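You operate a simulated robot arm through the tools that you are given. There is no shell and no other tool. Be economical: measure what you need, move in short steps, check, and stop when the job is done.

You run a simulated robot arm. Do the job below in one go: nothing can be reset, and whatever is moved stays where it is left.

Task
Take the yellow fin and leave it on the cabinet end of the pink table.
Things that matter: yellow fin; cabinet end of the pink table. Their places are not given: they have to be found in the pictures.

It is judged by the outcome, as a careful person would: the job done as asked, and still so three seconds after it is handed in. It fails if anything else is knocked over, pushed out of place, dropped, spilled or broken.

Robot
A 7-joint arm with a two-finger parallel gripper, fixed in place. Base frame: the origin is at the foot of the arm, x ahead of it, y to its left, z up; the work surface is at about z = 820. Readings come in mm, degrees, newtons and seconds.
With the tool pointing down near the work surface it reaches from about 300 to 700 mm from the base axis. Its first joint turns from -66.0 to 66.0 degrees. Payload 1.57 kg.
The tool frame sits at the grasp point between the pads (the TCP): z along the fingers, y along the line on which they close. The tips reach 30 mm beyond it. The gripper opens to 110 mm. The fingers are 24 mm wide and 12 mm thick; the gripper's body (48 by 112 mm) begins 78 mm behind the TCP.
Orientation is that of the tool frame in the base frame, as a unit quaternion [x, y, z, w]. With the fingers straight down and closing along the base's y, the tool's x points along the base's -x, its y along +y and its z along -z.

Tools
- The arm moves only by the tool send_rows. Its argument "steps" is a list of rows, each a list of 3 entries, a list of its own where there are three numbers: the finger opening in mm, from 0 to 110, then the shift along the tool's x, y, z in mm, then the turn, a rotation vector about the tool's x, y, z in degrees. In form: [[gripper, [tx, ty, tz], [rx, ry, rz]], ...]. A call has 1 to 8 rows; each row shifts and turns the commanded pose from where the row before left it, along the tool's axes as they then stand. Each row takes 0.2 s and may step no farther than 50 mm and 8.6 degrees from the row before; otherwise, or with a gripper value out of range, the whole call is refused. A pose out of reach is approached as far as the arm can. The call stops where the force on the tool passes 40 N (or 10 N more than at its start, if that is more) or the arm is blocked; 0.2 s more then pass. The fingers move at their own pace (about 108 mm/s each) and stop on an object; they squeeze with about 27 N. The grip force told is the motor's: it shows also when the fingers shut on nothing. Time passes only in rows, and 0.2 s behind the last, so rows that do not move let the fingers close. The reply holds the time, the measured pose of the TCP, the force on the tool along the base axes, the opening and the grip force, in the units named above and with some noise.
- Cameras (640 x 400 px; columns grow to the right, rows downward): "scene" is fixed at [137.5, -371.6, 1429.4]; the picture's right is [0.90, -0.44, 0.00], its down [-0.22, -0.45, -0.87] and it looks along [0.38, 0.78, -0.50] (base axes); focal length 338 px, centre (320, 200). "wrist" rides on the gripper at [-36, 0, -80] in the tool frame; the picture's right is [0.00, -1.00, 0.00], its down [0.97, 0.00, -0.24] and it looks along [0.24, 0.00, 0.97] (tool axes); focal length 218 px, centre (320, 200).
- camera(camera): a new picture of that camera. It takes no simulated time.
- locate(camera, pixels): for up to 12 pixels [column, row] of the newest picture of that camera ("zoom" is the newest enlarged one), the place [x, y, z] in the base frame of the surface seen there, good to about 2 mm, but the place of the scene camera against the robot may be out by one fixed shift of up to 25 mm in any direction. It takes no simulated time.
- inspect(camera, box): a new picture of the part [left, top, right, bottom] of that camera's present view, enlarged. It takes no simulated time.
- job_done(): hands the job in; it is judged then, once.

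Go step by step. Measure first, check grasps and placings, and put right what went wrong. The budget is 60 turns and 22 pictures, counting those below and the enlarged ones. Unless the task says otherwise, let go and move clear before handing in, and close with one line.

The tools are called as a command line: name --argument value ..., lists and objects as JSON in quotes. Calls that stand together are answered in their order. send_rows: Moves the arm, as the interface text tells. Its arguments: {"type":"object","properties":{"steps":{"type":"array"}},"required":["steps"]} The other tools are called the same way: camera (camera) takes a picture; locate (camera, pixels) gives the place of the surface under pixels of a picture; inspect (camera, box) takes an enlarged picture of a part of a camera's view; job_done () hands the job in.

At the start:

```text
time_s: 0.0
position: [377.2, 294.8, 1082.2]
tcp_rot: [0.0, 1.0, 0.001, 0.0]
wrist_force: [-0.2, 0.4, 0.0]
opening: 109.9
grasp_force: 0.0
```

scene: 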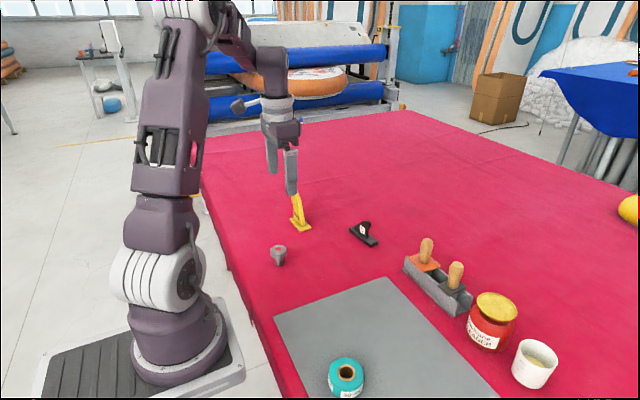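
wrist: 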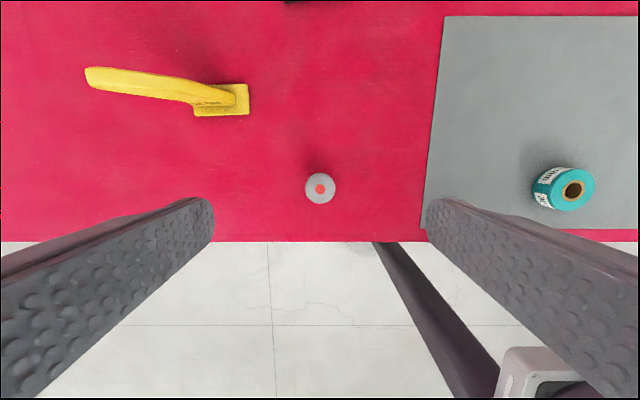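

The yellow fin stands near scene pixel (300,215), and I can't yet tell which table end has the cabinet. I'll look at enlarged views of the background and the fin.

inspect --camera "scene" --box '[200, 0, 640, 200]'

inspect --camera "scene" --box '[240, 130, 400, 280]'

locate --camera "scene" --pixels '[[205, 150], [400, 112], [270, 380], [600, 192], [430, 45], [497, 100], [600, 90], [110, 50], [300, 228], [296, 196], [279, 250]]'

locate --camera "wrist" --pixels '[[92, 78], [150, 82], [190, 92], [225, 97], [245, 86], [245, 112], [198, 113], [320, 188], [60, 150], [210, 140]]'

```text
1.45 times, centred on (420, 100) of scene
```

zoom: 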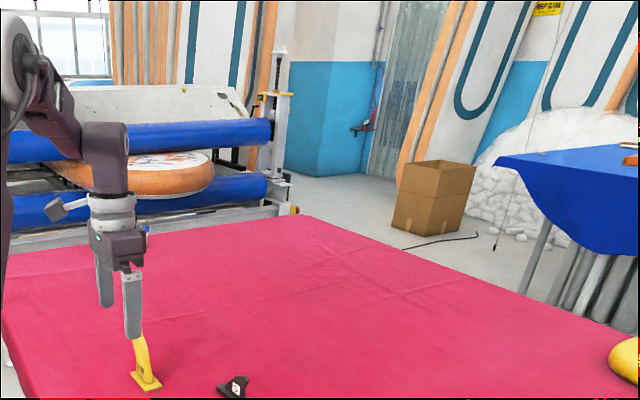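

```text
2.67 times, centred on (320, 205) of scene
```

zoom: 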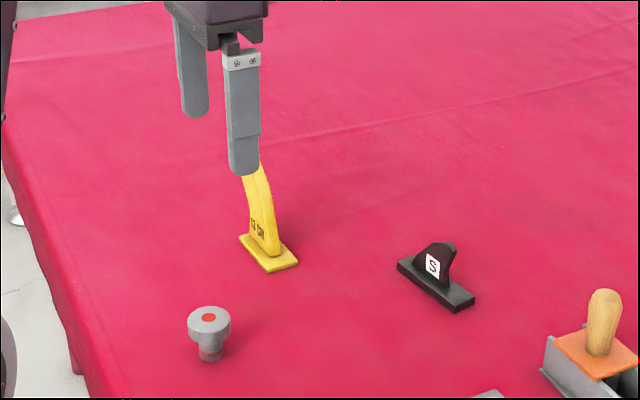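

```text
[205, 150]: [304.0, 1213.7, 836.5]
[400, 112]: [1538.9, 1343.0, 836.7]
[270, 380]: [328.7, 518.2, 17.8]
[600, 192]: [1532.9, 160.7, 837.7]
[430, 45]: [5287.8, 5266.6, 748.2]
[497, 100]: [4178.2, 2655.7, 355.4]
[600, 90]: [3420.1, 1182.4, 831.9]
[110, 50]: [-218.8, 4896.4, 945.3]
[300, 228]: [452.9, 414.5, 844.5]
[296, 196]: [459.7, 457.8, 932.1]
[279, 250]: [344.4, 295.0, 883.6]
```

```text
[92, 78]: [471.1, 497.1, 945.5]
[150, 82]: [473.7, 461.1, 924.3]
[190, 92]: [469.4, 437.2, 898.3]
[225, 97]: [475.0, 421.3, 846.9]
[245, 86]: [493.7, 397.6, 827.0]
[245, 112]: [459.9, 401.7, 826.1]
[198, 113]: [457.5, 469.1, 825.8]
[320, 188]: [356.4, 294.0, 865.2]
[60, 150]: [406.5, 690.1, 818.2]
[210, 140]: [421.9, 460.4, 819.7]
```

No cabinet shows beyond the far (+y) end: only rollers and a blue-painted wall. I'll raise the arm a little and tilt the wrist camera toward -y to see the other end.

send_rows --steps '[[110, [0, 0, -40], [0, 0, 0]], [110, [0, 0, -20], [8.5, 0, 0]], [110, [0, 0, 0], [8.5, 0, 0]], [110, [0, 0, 0], [8.5, 0, 0]], [110, [0, 0, 0], [8.5, 0, 0]], [110, [0, 0, 0], [8.5, 0, 0]], [110, [0, 0, 0], [8.5, 0, 0]]]'

camera --camera "wrist"

```text
time_s: 1.6
position: [376.5, 294.8, 1140.5]
tcp_rot: [0.0, 0.949, -0.316, 0.0]
wrist_force: [0.4, -0.1, 0.4]
opening: 110.2
grasp_force: 0.0
out of reach, approached as far as the arm can: row 6, 7
```

```text
17 pictures are left
```

wrist: 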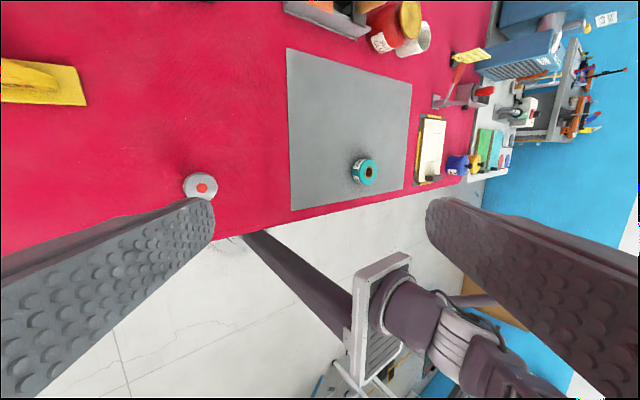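

The -y end has furniture beyond it at (480-620, 10-180). I'll enlarge that part and measure the table edge there.

inspect --camera "wrist" --box '[400, 0, 640, 200]'

locate --camera "wrist" --pixels '[[290, 50], [411, 85], [405, 188], [430, 150], [440, 40], [480, 60], [462, 130], [530, 55], [413, 38], [405, 20], [485, 20], [375, 172]]'

```text
2.00 times, centred on (520, 100) of wrist
```

zoom: 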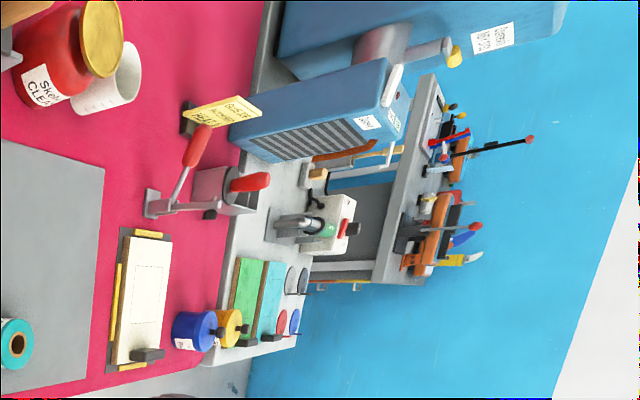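

```text
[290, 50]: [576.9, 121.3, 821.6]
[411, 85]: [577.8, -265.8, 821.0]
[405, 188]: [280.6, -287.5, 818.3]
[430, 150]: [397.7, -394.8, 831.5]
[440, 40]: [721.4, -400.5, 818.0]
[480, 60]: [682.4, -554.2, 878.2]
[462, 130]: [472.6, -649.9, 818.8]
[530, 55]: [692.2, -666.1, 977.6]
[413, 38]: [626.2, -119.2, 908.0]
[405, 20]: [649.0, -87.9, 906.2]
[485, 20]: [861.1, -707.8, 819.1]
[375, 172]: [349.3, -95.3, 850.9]
```

Labels show on the blue louvred box at (585,120) and the large blue body at (490,40) in the enlarged view. I'll zoom in to read them.

inspect --camera "wrist" --box '[460, 0, 640, 112]'

inspect --camera "wrist" --box '[440, 35, 560, 110]'

```text
3.56 times, centred on (550, 56) of wrist
```

zoom: 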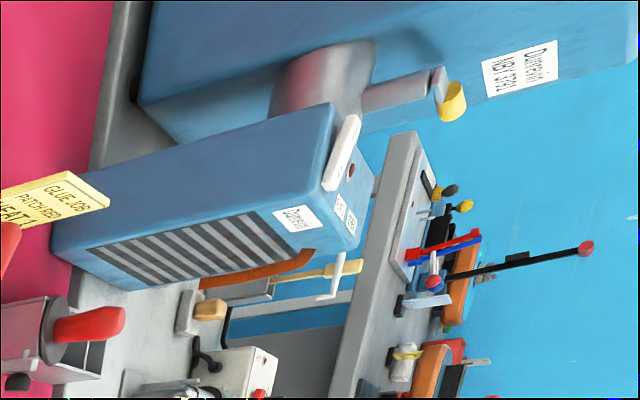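

```text
5.33 times, centred on (500, 72) of wrist
```

zoom: 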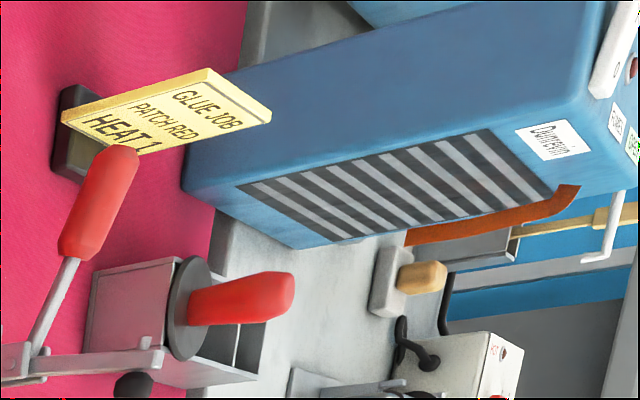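

Blue machine cabinets stand at the -y end of the table and rollers at the other, so the -y end is the goal. I'll map the free cloth there between mat edge, clamp and sign.

locate --camera "wrist" --pixels '[[425, 100], [430, 80], [440, 70], [450, 80], [434, 100], [445, 115], [421, 118], [444, 118], [450, 60], [465, 82], [478, 100], [455, 150]]'

inspect --camera "wrist" --box '[370, 20, 530, 200]'

```text
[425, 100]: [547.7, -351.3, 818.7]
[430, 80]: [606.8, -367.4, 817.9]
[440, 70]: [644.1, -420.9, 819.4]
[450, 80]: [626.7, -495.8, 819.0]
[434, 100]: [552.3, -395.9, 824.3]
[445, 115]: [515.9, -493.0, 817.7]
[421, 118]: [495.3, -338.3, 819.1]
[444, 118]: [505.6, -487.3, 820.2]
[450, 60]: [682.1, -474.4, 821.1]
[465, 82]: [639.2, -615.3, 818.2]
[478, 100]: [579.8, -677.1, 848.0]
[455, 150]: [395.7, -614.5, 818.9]
```

```text
2.22 times, centred on (450, 110) of wrist
```

zoom: 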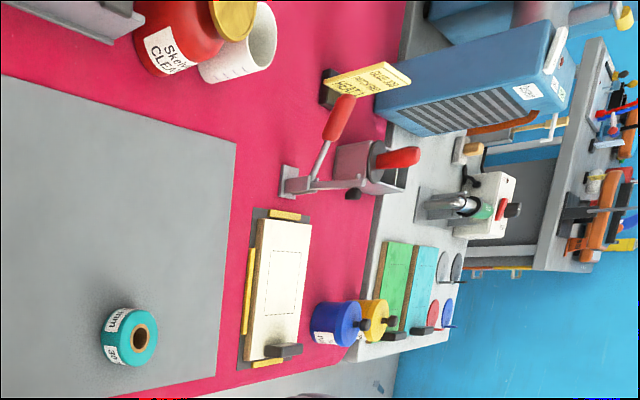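

The free pocket is the cloth between the board and the pots, near zoom (330,250). I'll measure its limits.

locate --camera "zoom" --pixels '[[330, 250], [308, 225], [292, 345], [330, 225], [355, 215], [355, 260], [312, 315], [310, 290], [366, 245], [300, 195], [345, 195], [250, 180]]'

locate --camera "wrist" --pixels '[[80, 72], [80, 100], [45, 100], [8, 100], [10, 68], [50, 68], [60, 80], [20, 85]]'

```text
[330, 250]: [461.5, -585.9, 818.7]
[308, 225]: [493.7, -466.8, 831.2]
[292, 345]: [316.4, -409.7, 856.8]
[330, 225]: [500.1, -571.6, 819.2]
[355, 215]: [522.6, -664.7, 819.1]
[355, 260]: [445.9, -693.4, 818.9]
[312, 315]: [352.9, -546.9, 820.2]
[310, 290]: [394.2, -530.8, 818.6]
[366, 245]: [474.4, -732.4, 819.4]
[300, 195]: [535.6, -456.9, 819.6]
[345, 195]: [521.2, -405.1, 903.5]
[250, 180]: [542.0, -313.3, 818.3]
```

```text
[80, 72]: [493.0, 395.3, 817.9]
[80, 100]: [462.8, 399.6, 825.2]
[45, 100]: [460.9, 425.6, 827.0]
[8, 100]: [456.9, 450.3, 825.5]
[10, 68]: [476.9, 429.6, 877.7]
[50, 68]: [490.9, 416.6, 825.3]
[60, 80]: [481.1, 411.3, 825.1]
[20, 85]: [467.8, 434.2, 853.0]
```

The pocket of free cloth is about x 390-500, y -480 to -690 (reachable near (430,-530)). The fin's foot is about x 458-493, y 398-470, with the blade leaning to +y. I'll level the tool again first.

send_rows --steps '[[110, [0, 0, 0], [-8.5, 0, 0]], [110, [0, 0, 0], [-8.5, 0, 0]], [110, [0, 0, 0], [-8.5, 0, 0]], [110, [0, 0, 0], [-8.5, 0, 0]]]'

```text
time_s: 2.6
position: [377.0, 293.9, 1139.8]
tcp_rot: [-0.001, 1.0, -0.023, 0.001]
wrist_force: [-0.2, 0.3, 0.6]
opening: 110.0
grasp_force: 0.2
```

The tool is 2.7° off level; I'll trim this, shift toward the fin and start turning about tool z so that the fingers close along base x, across the blade's thickness.

send_rows --steps '[[110, [-40, 20, 0], [-2.7, 0, 0]], [110, [-40, 20, 0], [0, 0, 0]], [110, [-16, 16, 0], [0, 0, 8.5]], [110, [0, 0, 0], [0, 0, 8.5]], [110, [0, 0, 0], [0, 0, 8.5]], [110, [0, 0, 0], [0, 0, 8.5]], [110, [0, 0, 0], [0, 0, 8.5]], [110, [0, 0, 0], [0, 0, 8.5]]]'

send_rows --steps '[[110, [0, 0, 0], [0, 0, 8.5]], [110, [0, 0, 0], [0, 0, 8.5]], [110, [0, 0, 0], [0, 0, 8.5]], [110, [0, 0, 0], [0, 0, 8.5]], [110, [0, 0, 0], [0, 0, 5]]]'

camera --camera "wrist"

```text
time_s: 4.4
position: [473.3, 351.3, 1138.6]
tcp_rot: [0.431, 0.902, -0.001, 0.0]
wrist_force: [0.2, 0.2, 0.1]
opening: 110.0
grasp_force: 0.0
```

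```text
time_s: 5.6
position: [471.2, 352.1, 1139.7]
tcp_rot: [0.708, 0.706, 0.0, 0.001]
wrist_force: [0.7, -0.4, 1.5]
opening: 109.9
grasp_force: 0.0
```

```text
12 pictures are left
```

wrist: 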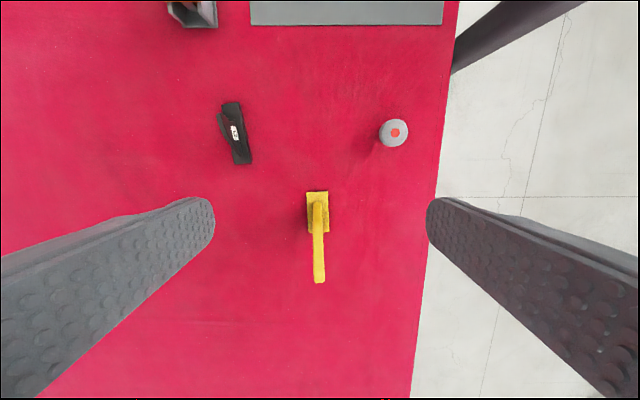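

The fingers now straddle the fin's line, with the blade running from (318,200) to (319,280). I'll measure the blade.

inspect --camera "wrist" --box '[280, 175, 360, 295]'

locate --camera "wrist" --pixels '[[309, 195], [327, 195], [309, 231], [327, 231], [318, 205], [318, 215], [318, 225], [318, 240], [319, 255], [319, 268], [319, 280], [314, 255]]'

```text
3.33 times, centred on (320, 235) of wrist
```

zoom: 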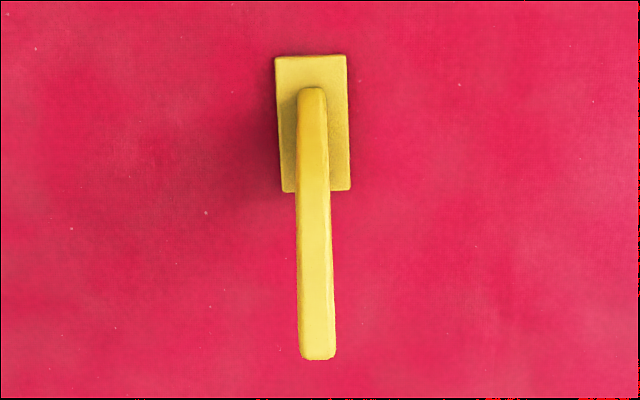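

```text
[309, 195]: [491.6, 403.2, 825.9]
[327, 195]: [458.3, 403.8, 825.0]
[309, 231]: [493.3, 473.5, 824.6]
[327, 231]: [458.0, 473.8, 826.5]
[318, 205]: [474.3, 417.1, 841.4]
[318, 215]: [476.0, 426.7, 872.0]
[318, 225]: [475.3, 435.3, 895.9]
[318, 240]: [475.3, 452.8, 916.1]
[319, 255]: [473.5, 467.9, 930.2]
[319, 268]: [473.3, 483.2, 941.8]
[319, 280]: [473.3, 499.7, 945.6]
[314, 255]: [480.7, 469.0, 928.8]
```

The blade is about 14 mm thick, centred at x≈474.5. At z≈885 it spans roughly y 430-465. I'll move above it and come down with the fingers 70 mm apart.

send_rows --steps '[[70, [46, 1.5, 0], [0, 0, 0]], [70, [46, 1.5, 0], [0, 0, 0]], [70, [0, 0, 50], [0, 0, 0]], [70, [0, 0, 50], [0, 0, 0]], [70, [0, 0, 50], [0, 0, 0]], [70, [0, 0, 45], [0, 0, 0]]]'

camera --camera "wrist"

```text
time_s: 7.0
position: [449.3, 401.0, 938.4]
tcp_rot: [0.707, 0.707, 0.0, 0.0]
wrist_force: [-0.5, 0.3, -1.2]
opening: 69.8
grasp_force: 0.1
out of reach, approached as far as the arm can: row 1, 2
```

```text
10 pictures are left
```

wrist: 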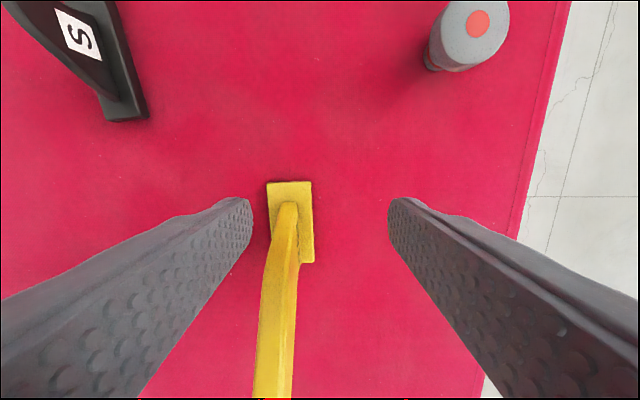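

The arm's reach was short at height, so it sits at (449,401,938) with the blade ahead of the fingers. I'll centre on x, go down to z≈888 clear of the blade, and check.

send_rows --steps '[[80, [0, 12.6, 0], [0, 0, 0]], [80, [0, 12.6, 10], [0, 0, 0]], [80, [0, 0, 40], [0, 0, 0]]]'

camera --camera "wrist"

```text
time_s: 7.8
position: [473.2, 399.6, 889.6]
tcp_rot: [0.707, 0.707, 0.0, 0.001]
wrist_force: [0.3, 0.3, -0.5]
opening: 80.5
grasp_force: 0.1
```

```text
9 pictures are left
```

wrist: 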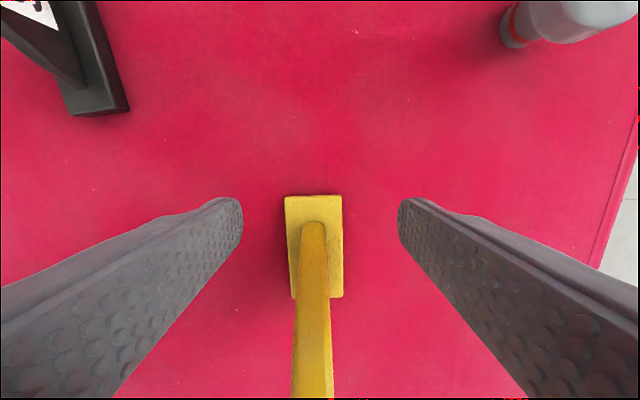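

The blade sits centred between the fingers, about column 313. I'll slide 46 mm along +y and close.

send_rows --steps '[[60, [23, 1, 3], [0, 0, 0]], [50, [23, 0, 3], [0, 0, 0]], [0, [0, 0, 0], [0, 0, 0]], [0, [0, 0, 0], [0, 0, 0]], [0, [0, 0, 0], [0, 0, 0]]]'

inspect --camera "scene" --box '[240, 130, 400, 280]'

```text
time_s: 9.0
position: [473.3, 447.1, 885.4]
tcp_rot: [0.707, 0.707, 0.0, 0.002]
wrist_force: [-1.4, -0.8, 1.7]
opening: 15.5
grasp_force: 26.4
```

```text
2.67 times, centred on (320, 205) of scene
```

zoom: 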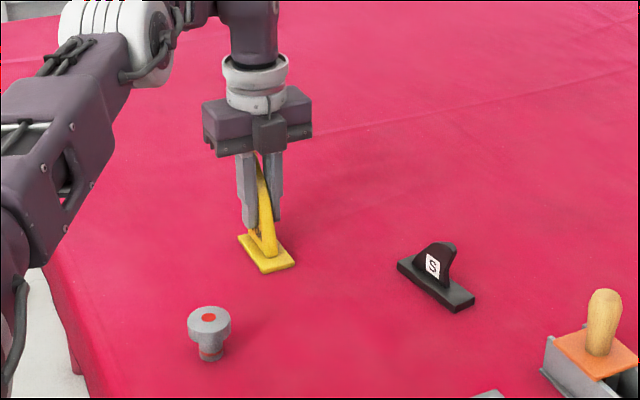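

The fingers hold the blade (15.5 mm, 26 N). I'll lift straight up and draw inward.

send_rows --steps '[[0, [0, 0, -30], [0, 0, 0]], [0, [0, 0, -30], [0, 0, 0]], [0, [-20, -10, -30], [0, 0, 0]], [0, [-40, -10, -20], [0, 0, 0]], [0, [-45, -10, -10], [0, 0, 0]], [0, [-45, -10, 0], [0, 0, 0]]]'

camera --camera "scene"

```text
time_s: 10.4
position: [434.8, 298.7, 1004.7]
tcp_rot: [0.707, 0.707, -0.001, 0.001]
wrist_force: [0.4, -0.8, -0.7]
opening: 15.7
grasp_force: 26.5
```

```text
7 pictures are left
```

scene: 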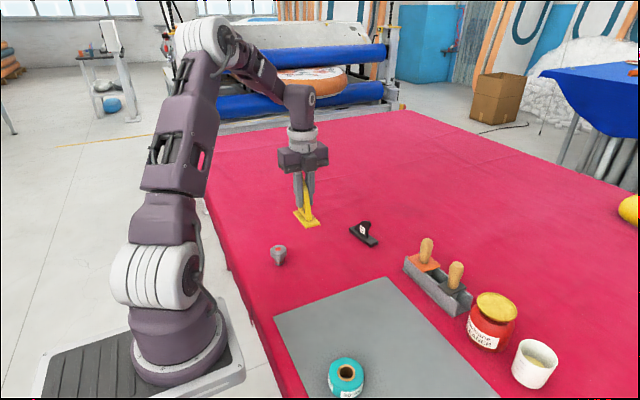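

The fin is held and lifted, with no visible slip. I'll carry it along -y at this height.

send_rows --steps '[[0, [-45, 0, 0], [0, 0, 0]], [0, [-45, 0, 0], [0, 0, 0]], [0, [-45, 0, 0], [0, 0, 0]], [0, [-45, 0, 0], [0, 0, 0]], [0, [-45, 0, 0], [0, 0, 0]], [0, [-45, 0, 0], [0, 0, 0]], [0, [-45, 0, 0], [0, 0, 0]], [0, [-45, 0, 0], [0, 0, 0]]]'

```text
time_s: 12.2
position: [428.7, -60.1, 1003.2]
tcp_rot: [0.707, 0.707, -0.001, 0.0]
wrist_force: [-0.7, 0.4, -0.9]
opening: 15.6
grasp_force: 27.2
```

It tracks well. I'll continue to y≈-380 and take a wrist picture there.

send_rows --steps '[[0, [-40, 0, 0], [0, 0, 0]], [0, [-40, 0, 0], [0, 0, 0]], [0, [-40, 0, 0], [0, 0, 0]], [0, [-40, 0, 0], [0, 0, 0]], [0, [-40, 0, 0], [0, 0, 0]], [0, [-40, 0, 0], [0, 0, 0]], [0, [-40, 0, 0], [0, 0, 0]], [0, [-40, 0, 0], [0, 0, 0]]]'

camera --camera "wrist"

```text
time_s: 14.0
position: [430.4, -381.0, 1005.4]
tcp_rot: [0.707, 0.707, 0.0, 0.0]
wrist_force: [-0.5, 0.8, -1.3]
opening: 15.7
grasp_force: 27.2
```

```text
6 pictures are left
```

wrist: 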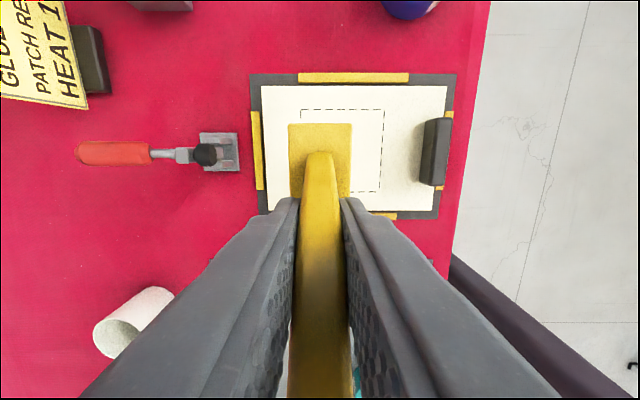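

The fin is still held square. The board's far edge is at row 75, with clear cloth beyond it. I'll measure it.

locate --camera "wrist" --pixels '[[252, 76], [454, 75], [300, 40], [300, 10], [380, 40], [382, 15], [220, 40], [105, 92], [105, 30], [237, 170], [290, 125], [350, 125]]'

```text
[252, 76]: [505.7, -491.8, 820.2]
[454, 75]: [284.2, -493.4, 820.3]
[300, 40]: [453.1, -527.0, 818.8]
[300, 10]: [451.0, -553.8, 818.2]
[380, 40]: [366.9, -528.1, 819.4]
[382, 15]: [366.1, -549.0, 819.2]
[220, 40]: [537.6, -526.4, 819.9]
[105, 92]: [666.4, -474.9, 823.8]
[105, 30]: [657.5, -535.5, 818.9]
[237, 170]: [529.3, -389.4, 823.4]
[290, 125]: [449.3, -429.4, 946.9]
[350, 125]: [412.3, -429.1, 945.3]
```

The foot reaches from 24 mm behind to 48 mm ahead of the TCP, with its bottom about 65 mm below. So TCP y≈-533 clears the board (edge at -493). I'll approach partway down and look at the pots.

send_rows --steps '[[0, [-30, 1, 30], [0, 0, 0]], [0, [-35, 1, 25], [0, 0, 0]], [0, [-35, 1, 15], [0, 0, 0]]]'

camera --camera "wrist"

```text
time_s: 14.8
position: [435.8, -476.5, 933.9]
tcp_rot: [0.707, 0.707, -0.001, -0.001]
wrist_force: [-1.0, 0.0, -1.7]
opening: 16.0
grasp_force: 26.6
```

```text
5 pictures are left
```

wrist: 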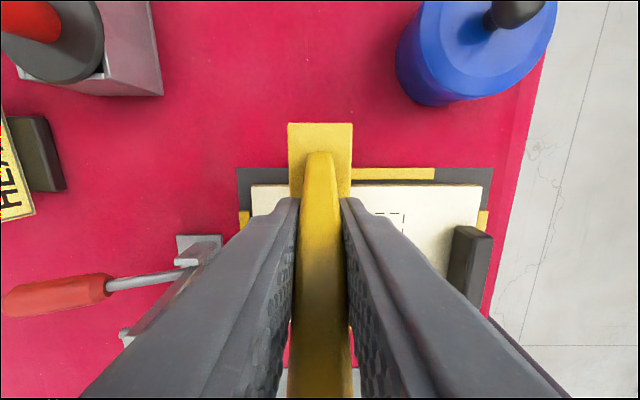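

locate --camera "wrist" --pixels '[[398, 70], [425, 102], [480, 90], [425, 40], [163, 94], [153, 10], [238, 168], [320, 80], [320, 30], [290, 125], [351, 125], [105, 50]]'

```text
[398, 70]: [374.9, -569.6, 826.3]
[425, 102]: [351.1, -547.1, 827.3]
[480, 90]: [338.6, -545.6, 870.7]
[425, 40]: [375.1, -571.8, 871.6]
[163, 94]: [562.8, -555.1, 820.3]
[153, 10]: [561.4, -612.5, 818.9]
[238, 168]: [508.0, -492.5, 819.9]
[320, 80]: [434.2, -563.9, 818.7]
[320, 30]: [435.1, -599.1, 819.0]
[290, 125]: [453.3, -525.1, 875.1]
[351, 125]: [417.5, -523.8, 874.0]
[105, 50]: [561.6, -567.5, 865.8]
```

The pot ends at x≈376 and the other block begins at x≈561. The foot at x 417-453 therefore has clear room; I'll move out to y≈-534 and lower to just above the cloth.

send_rows --steps '[[0, [-29, 0, 5], [0, 0, 0]], [0, [-28, -1, 10], [0, 0, 0]], [0, [0, 0, 15], [0, 0, 0]], [0, [0, 0, 10], [0, 0, 0]], [0, [0, 0, 4], [0, 0, 0]], [0, [0, 0, 0], [0, 0, 0]]]'

```text
time_s: 16.2
position: [419.3, -489.5, 887.6]
tcp_rot: [0.707, 0.707, -0.001, 0.003]
wrist_force: [3.7, -6.0, 20.5]
opening: 15.8
grasp_force: 26.9
out of reach, approached as far as the arm can: row 1, 2
```

The arm couldn't reach out at that height, so the foot has touched the board's edge at TCP y=-489 (20 N). I'll raise it and check before trying again lower and farther.

send_rows --steps '[[0, [0, 0, -10], [0, 0, 0]], [0, [0, 0, -10], [0, 0, 0]], [0, [-15, 0, 0], [0, 0, 0]], [0, [-15, 0, 0], [0, 0, 0]]]'

camera --camera "wrist"

```text
time_s: 17.2
position: [419.5, -497.3, 906.4]
tcp_rot: [0.708, 0.707, -0.001, 0.001]
wrist_force: [-1.0, 0.1, -0.9]
opening: 15.8
grasp_force: 27.5
out of reach, approached as far as the arm can: row 3, 4
```

```text
4 pictures are left
```

wrist: 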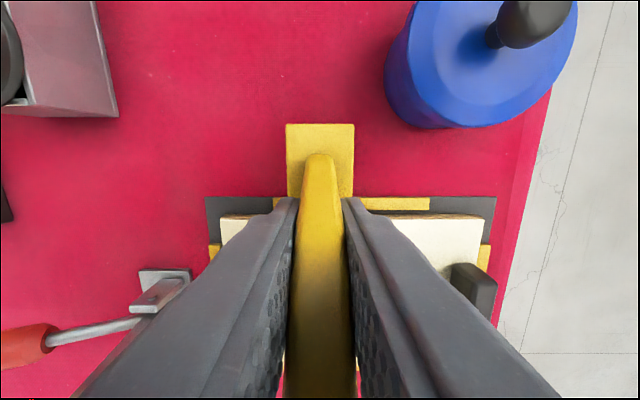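

The arm stops near r=650 mm, so y≈-533 is out of reach in this yaw. If I turn the fin 90° so its foot lies along x, it fits at about (390,-519), between the board edge (-493) and the pot. I'll back up and turn.

send_rows --steps '[[0, [20, 0, -20], [0, 0, 0]], [0, [20, -10, -20], [0, 0, 0]], [0, [0, 0, 0], [0, 0, -8.5]], [0, [0, 0, 0], [0, 0, -8.5]], [0, [0, 0, 0], [0, 0, -8.5]], [0, [0, 0, 0], [0, 0, -8.5]], [0, [0, 0, 0], [0, 0, -8.5]]]'

send_rows --steps '[[0, [0, 0, 0], [0, 0, -8.5]], [0, [0, 0, 0], [0, 0, -8.5]], [0, [0, 0, 0], [0, 0, -8.5]], [0, [0, 0, 0], [0, 0, -8.5]], [0, [0, 0, 0], [0, 0, -8.5]], [0, [0, 0, 0], [0, 0, -5]], [0, [0, 0, 0], [0, 0, 0]]]'

```text
time_s: 18.8
position: [410.0, -458.2, 946.1]
tcp_rot: [0.402, 0.916, 0.0, 0.001]
wrist_force: [-0.1, 0.4, -0.4]
opening: 15.5
grasp_force: 26.8
```

```text
time_s: 20.4
position: [410.2, -458.7, 946.8]
tcp_rot: [-0.001, 1.0, -0.002, 0.0]
wrist_force: [0.3, 0.5, -0.4]
opening: 15.7
grasp_force: 27.2
```

The turn is done. I'll move to (389,-519) while lowering to z≈906 and check the reached position.

send_rows --steps '[[0, [21, -20, 20], [0, 0, 0]], [0, [0, -20, 10], [0, 0, 0]], [0, [0, -20, 11], [0, 0, 0]], [0, [0, 0, 0], [0, 0, 0]]]'

camera --camera "wrist"

```text
time_s: 21.4
position: [395.5, -512.3, 907.8]
tcp_rot: [-0.012, 1.0, -0.002, 0.0]
wrist_force: [0.3, 0.2, -0.4]
opening: 16.0
grasp_force: 27.0
out of reach, approached as far as the arm can: row 3
```

```text
3 pictures are left
```

wrist: 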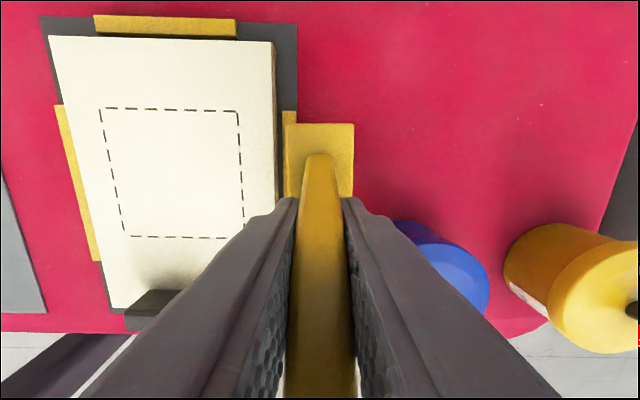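

It stopped at (395.5,-512). I need a bit more -y and can trade x for it, so I'll measure the board edge, pot and foot.

locate --camera "wrist" --pixels '[[298, 60], [298, 105], [285, 128], [354, 128], [353, 190], [288, 190], [395, 224], [420, 235], [455, 225], [480, 275], [372, 200], [283, 115]]'

```text
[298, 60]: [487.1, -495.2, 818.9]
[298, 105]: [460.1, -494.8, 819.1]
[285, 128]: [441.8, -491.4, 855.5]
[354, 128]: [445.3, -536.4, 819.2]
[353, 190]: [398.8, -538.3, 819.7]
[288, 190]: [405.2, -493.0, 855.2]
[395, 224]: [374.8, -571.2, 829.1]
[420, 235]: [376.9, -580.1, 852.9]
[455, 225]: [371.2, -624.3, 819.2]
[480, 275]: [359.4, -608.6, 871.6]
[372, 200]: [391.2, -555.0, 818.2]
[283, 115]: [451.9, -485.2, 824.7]
```

The board edge is at y=-495, the foot's near edge is at TCP+20, and the pot is centred near (335,-587) with radius about 42. I'll go to (383,-522), which clears both, and lower a little.

send_rows --steps '[[0, [12.5, 0, 0], [0, 0, 0]], [0, [0, -10, 4], [0, 0, 0]], [0, [0, 0, 0], [0, 0, 0]]]'

```text
time_s: 22.2
position: [378.0, -517.1, 903.5]
tcp_rot: [0.0, 1.0, -0.001, 0.0]
wrist_force: [0.6, -0.1, -1.4]
opening: 15.5
grasp_force: 27.3
out of reach, approached as far as the arm can: row 2
```

It reached (378,-517). I'll try small -y steps.

send_rows --steps '[[0, [0, -3, 0], [0, 0, 0]], [0, [0, -3, 0], [0, 0, 0]], [0, [0, 0, 0], [0, 0, 0]]]'

```text
time_s: 23.0
position: [377.5, -523.4, 905.0]
tcp_rot: [0.0, 1.0, -0.001, 0.0]
wrist_force: [-0.3, 0.5, -1.4]
opening: 15.8
grasp_force: 27.2
```

I'm at (377.5,-523.4). I'll shift +4 mm in x for pot clearance, then check by picture before lowering.

send_rows --steps '[[0, [-4, 0, 2], [0, 0, 0]], [0, [0, 0, 4], [0, 0, 0]]]'

camera --camera "wrist"

locate --camera "wrist" --pixels '[[353, 128], [285, 128], [288, 190], [275, 100], [272, 60], [395, 215], [410, 220], [390, 222]]'

```text
time_s: 23.6
position: [380.1, -525.1, 897.0]
tcp_rot: [0.0, 1.0, -0.002, 0.0]
wrist_force: [1.0, -0.9, -0.8]
opening: 15.9
grasp_force: 27.5
```

```text
2 pictures are left
```

wrist: 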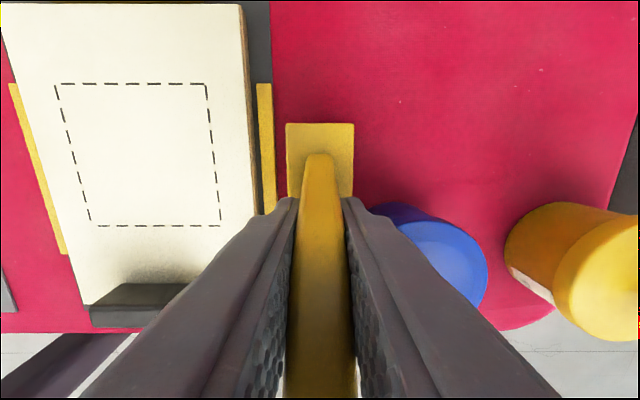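

```text
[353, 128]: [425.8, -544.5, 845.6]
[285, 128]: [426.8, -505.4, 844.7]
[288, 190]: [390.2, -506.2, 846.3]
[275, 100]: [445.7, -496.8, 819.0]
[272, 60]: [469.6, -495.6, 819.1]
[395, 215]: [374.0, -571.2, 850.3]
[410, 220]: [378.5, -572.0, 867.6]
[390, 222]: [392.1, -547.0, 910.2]
```

The foot's near edge is at y=-505 (board at -496) and its far rear corner is only about 4 mm from the pot. The foot also sits about 52 mm below the TCP now, so it slid up a little at the earlier touch. I'll shift +4 x and +2 y, then lower gently.

send_rows --steps '[[0, [0, 2, 0], [0, 0, 0]], [0, [-4, 0, 2], [0, 0, 0]], [0, [0, 0, 4], [0, 0, 0]], [0, [0, 0, 0], [0, 0, 0]]]'

```text
time_s: 24.6
position: [383.3, -523.7, 893.6]
tcp_rot: [0.0, 1.0, -0.001, 0.0]
wrist_force: [-0.6, 0.8, -1.3]
opening: 15.8
grasp_force: 26.5
```

The position is good at (383.3,-523.7). I'll lower in small steps and watch the force.

send_rows --steps '[[0, [0, 0, 4], [0, 0, 0]], [0, [0, 0, 4], [0, 0, 0]], [0, [0, 0, 3], [0, 0, 0]], [0, [0, 0, 0], [0, 0, 0]]]'

```text
time_s: 25.6
position: [383.9, -522.2, 881.7]
tcp_rot: [0.0, 1.0, -0.001, 0.0]
wrist_force: [-0.5, 0.4, -1.8]
opening: 16.0
grasp_force: 27.2
```

send_rows --steps '[[0, [0, 0, 1.5], [0, 0, 0]], [0, [0, 0, 1], [0, 0, 0]], [0, [0, 0, 0], [0, 0, 0]]]'

```text
time_s: 26.4
position: [385.0, -522.5, 879.5]
tcp_rot: [0.0, 1.0, -0.002, 0.0]
wrist_force: [0.9, -0.1, -1.7]
opening: 16.0
grasp_force: 26.6
```

No contact force shows yet at z=879.5. I'll continue in 1 mm steps.

send_rows --steps '[[0, [0, 0, 1], [0, 0, 0]], [0, [0, 0, 1], [0, 0, 0]], [0, [0, 0, 0], [0, 0, 0]]]'

```text
time_s: 27.2
position: [383.6, -522.9, 878.3]
tcp_rot: [0.0, 1.0, -0.001, -0.001]
wrist_force: [-1.0, 1.8, 11.1]
opening: 15.8
grasp_force: 26.7
```

Contact at about 11 N with the tool level, so the foot is on the cloth. I'll open the fingers gently to 28 mm.

send_rows --steps '[[18, [0, 0, 0], [0, 0, 0]], [22, [0, 0, 0], [0, 0, 0]], [28, [0, 0, 0], [0, 0, 0]], [28, [0, 0, 0], [0, 0, 0]]]'

```text
time_s: 28.2
position: [384.4, -523.0, 877.5]
tcp_rot: [-0.001, 1.0, -0.002, 0.0]
wrist_force: [0.2, 0.4, 0.3]
opening: 28.0
grasp_force: 0.0
```

The fin is released. I'll rise in small steps, easing inward only along -x, parallel to the blade, to stay in reach.

send_rows --steps '[[28, [0, 0, -8], [0, 0, 0]], [28, [2, 0, -10], [0, 0, 0]], [28, [3, 0, -10], [0, 0, 0]], [28, [3, 0, -10], [0, 0, 0]]]'

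```text
time_s: 29.2
position: [376.3, -523.3, 913.8]
tcp_rot: [0.0, 1.0, -0.001, 0.0]
wrist_force: [0.5, -0.2, -0.5]
opening: 28.1
grasp_force: 0.1
```

send_rows --steps '[[28, [4, 0, -12], [0, 0, 0]], [28, [5, 0, -15], [0, 0, 0]], [28, [6, 0, -15], [0, 0, 0]], [28, [6, 0, -15], [0, 0, 0]], [28, [7, 0, -15], [0, 0, 0]], [28, [7, 0, -15], [0, 0, 0]]]'

```text
time_s: 30.6
position: [342.0, -522.0, 1003.9]
tcp_rot: [0.0, 1.0, -0.001, 0.0]
wrist_force: [0.3, -1.3, 0.1]
opening: 28.2
grasp_force: 0.0
```

The tips (z≈974) are above the fin, with no forces. I'll move away upward and +y, then look.

send_rows --steps '[[28, [0, 10, -30], [0, 0, 0]], [28, [0, 40, -20], [0, 0, 0]], [28, [0, 40, -10], [0, 0, 0]], [28, [0, 40, 0], [0, 0, 0]]]'

camera --camera "wrist"

```text
time_s: 31.6
position: [343.5, -430.5, 1041.2]
tcp_rot: [0.0, 1.0, -0.004, 0.003]
wrist_force: [-1.0, -0.4, 0.5]
opening: 27.6
grasp_force: 0.1
out of reach, approached as far as the arm can: row 2
```

```text
1 pictures are left
```

wrist: 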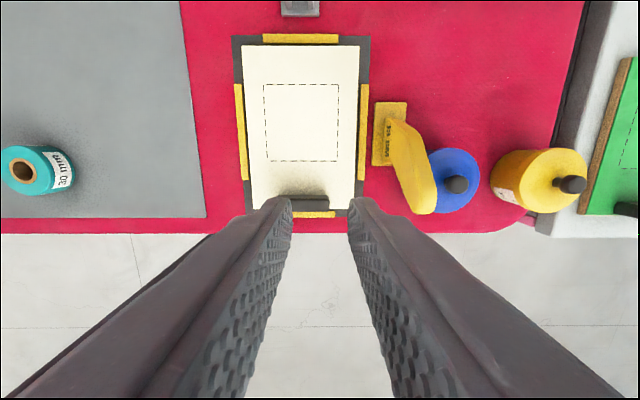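

The fin stands upright with its foot at (372-408, 102-165), on cloth between the board and the pots, and nothing else has moved. I'll check that the foot is level.

locate --camera "wrist" --pixels '[[377, 105], [405, 105], [376, 162], [388, 162], [370, 90], [420, 210], [360, 40], [236, 40]]'

```text
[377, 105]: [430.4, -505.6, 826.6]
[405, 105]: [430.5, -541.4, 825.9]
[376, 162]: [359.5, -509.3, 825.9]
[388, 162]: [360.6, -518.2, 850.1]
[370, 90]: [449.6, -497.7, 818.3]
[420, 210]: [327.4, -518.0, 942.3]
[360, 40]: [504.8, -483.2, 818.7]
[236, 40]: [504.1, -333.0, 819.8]
```

The foot is flat at z≈826 on the cloth, 8 mm or more clear of the board, and the gripper is well away. I'm handing the job in.

job_done

```text
The job is handed in.
```

The yellow fin now stands upright on the pink cloth at the end of the table by the blue machine cabinets (-y). I took that as the cabinet end because the other end has only rollers. On the way, the fin's foot briefly pressed on the edge of the white board (about 20 N), but the board showed no sign of having moved.
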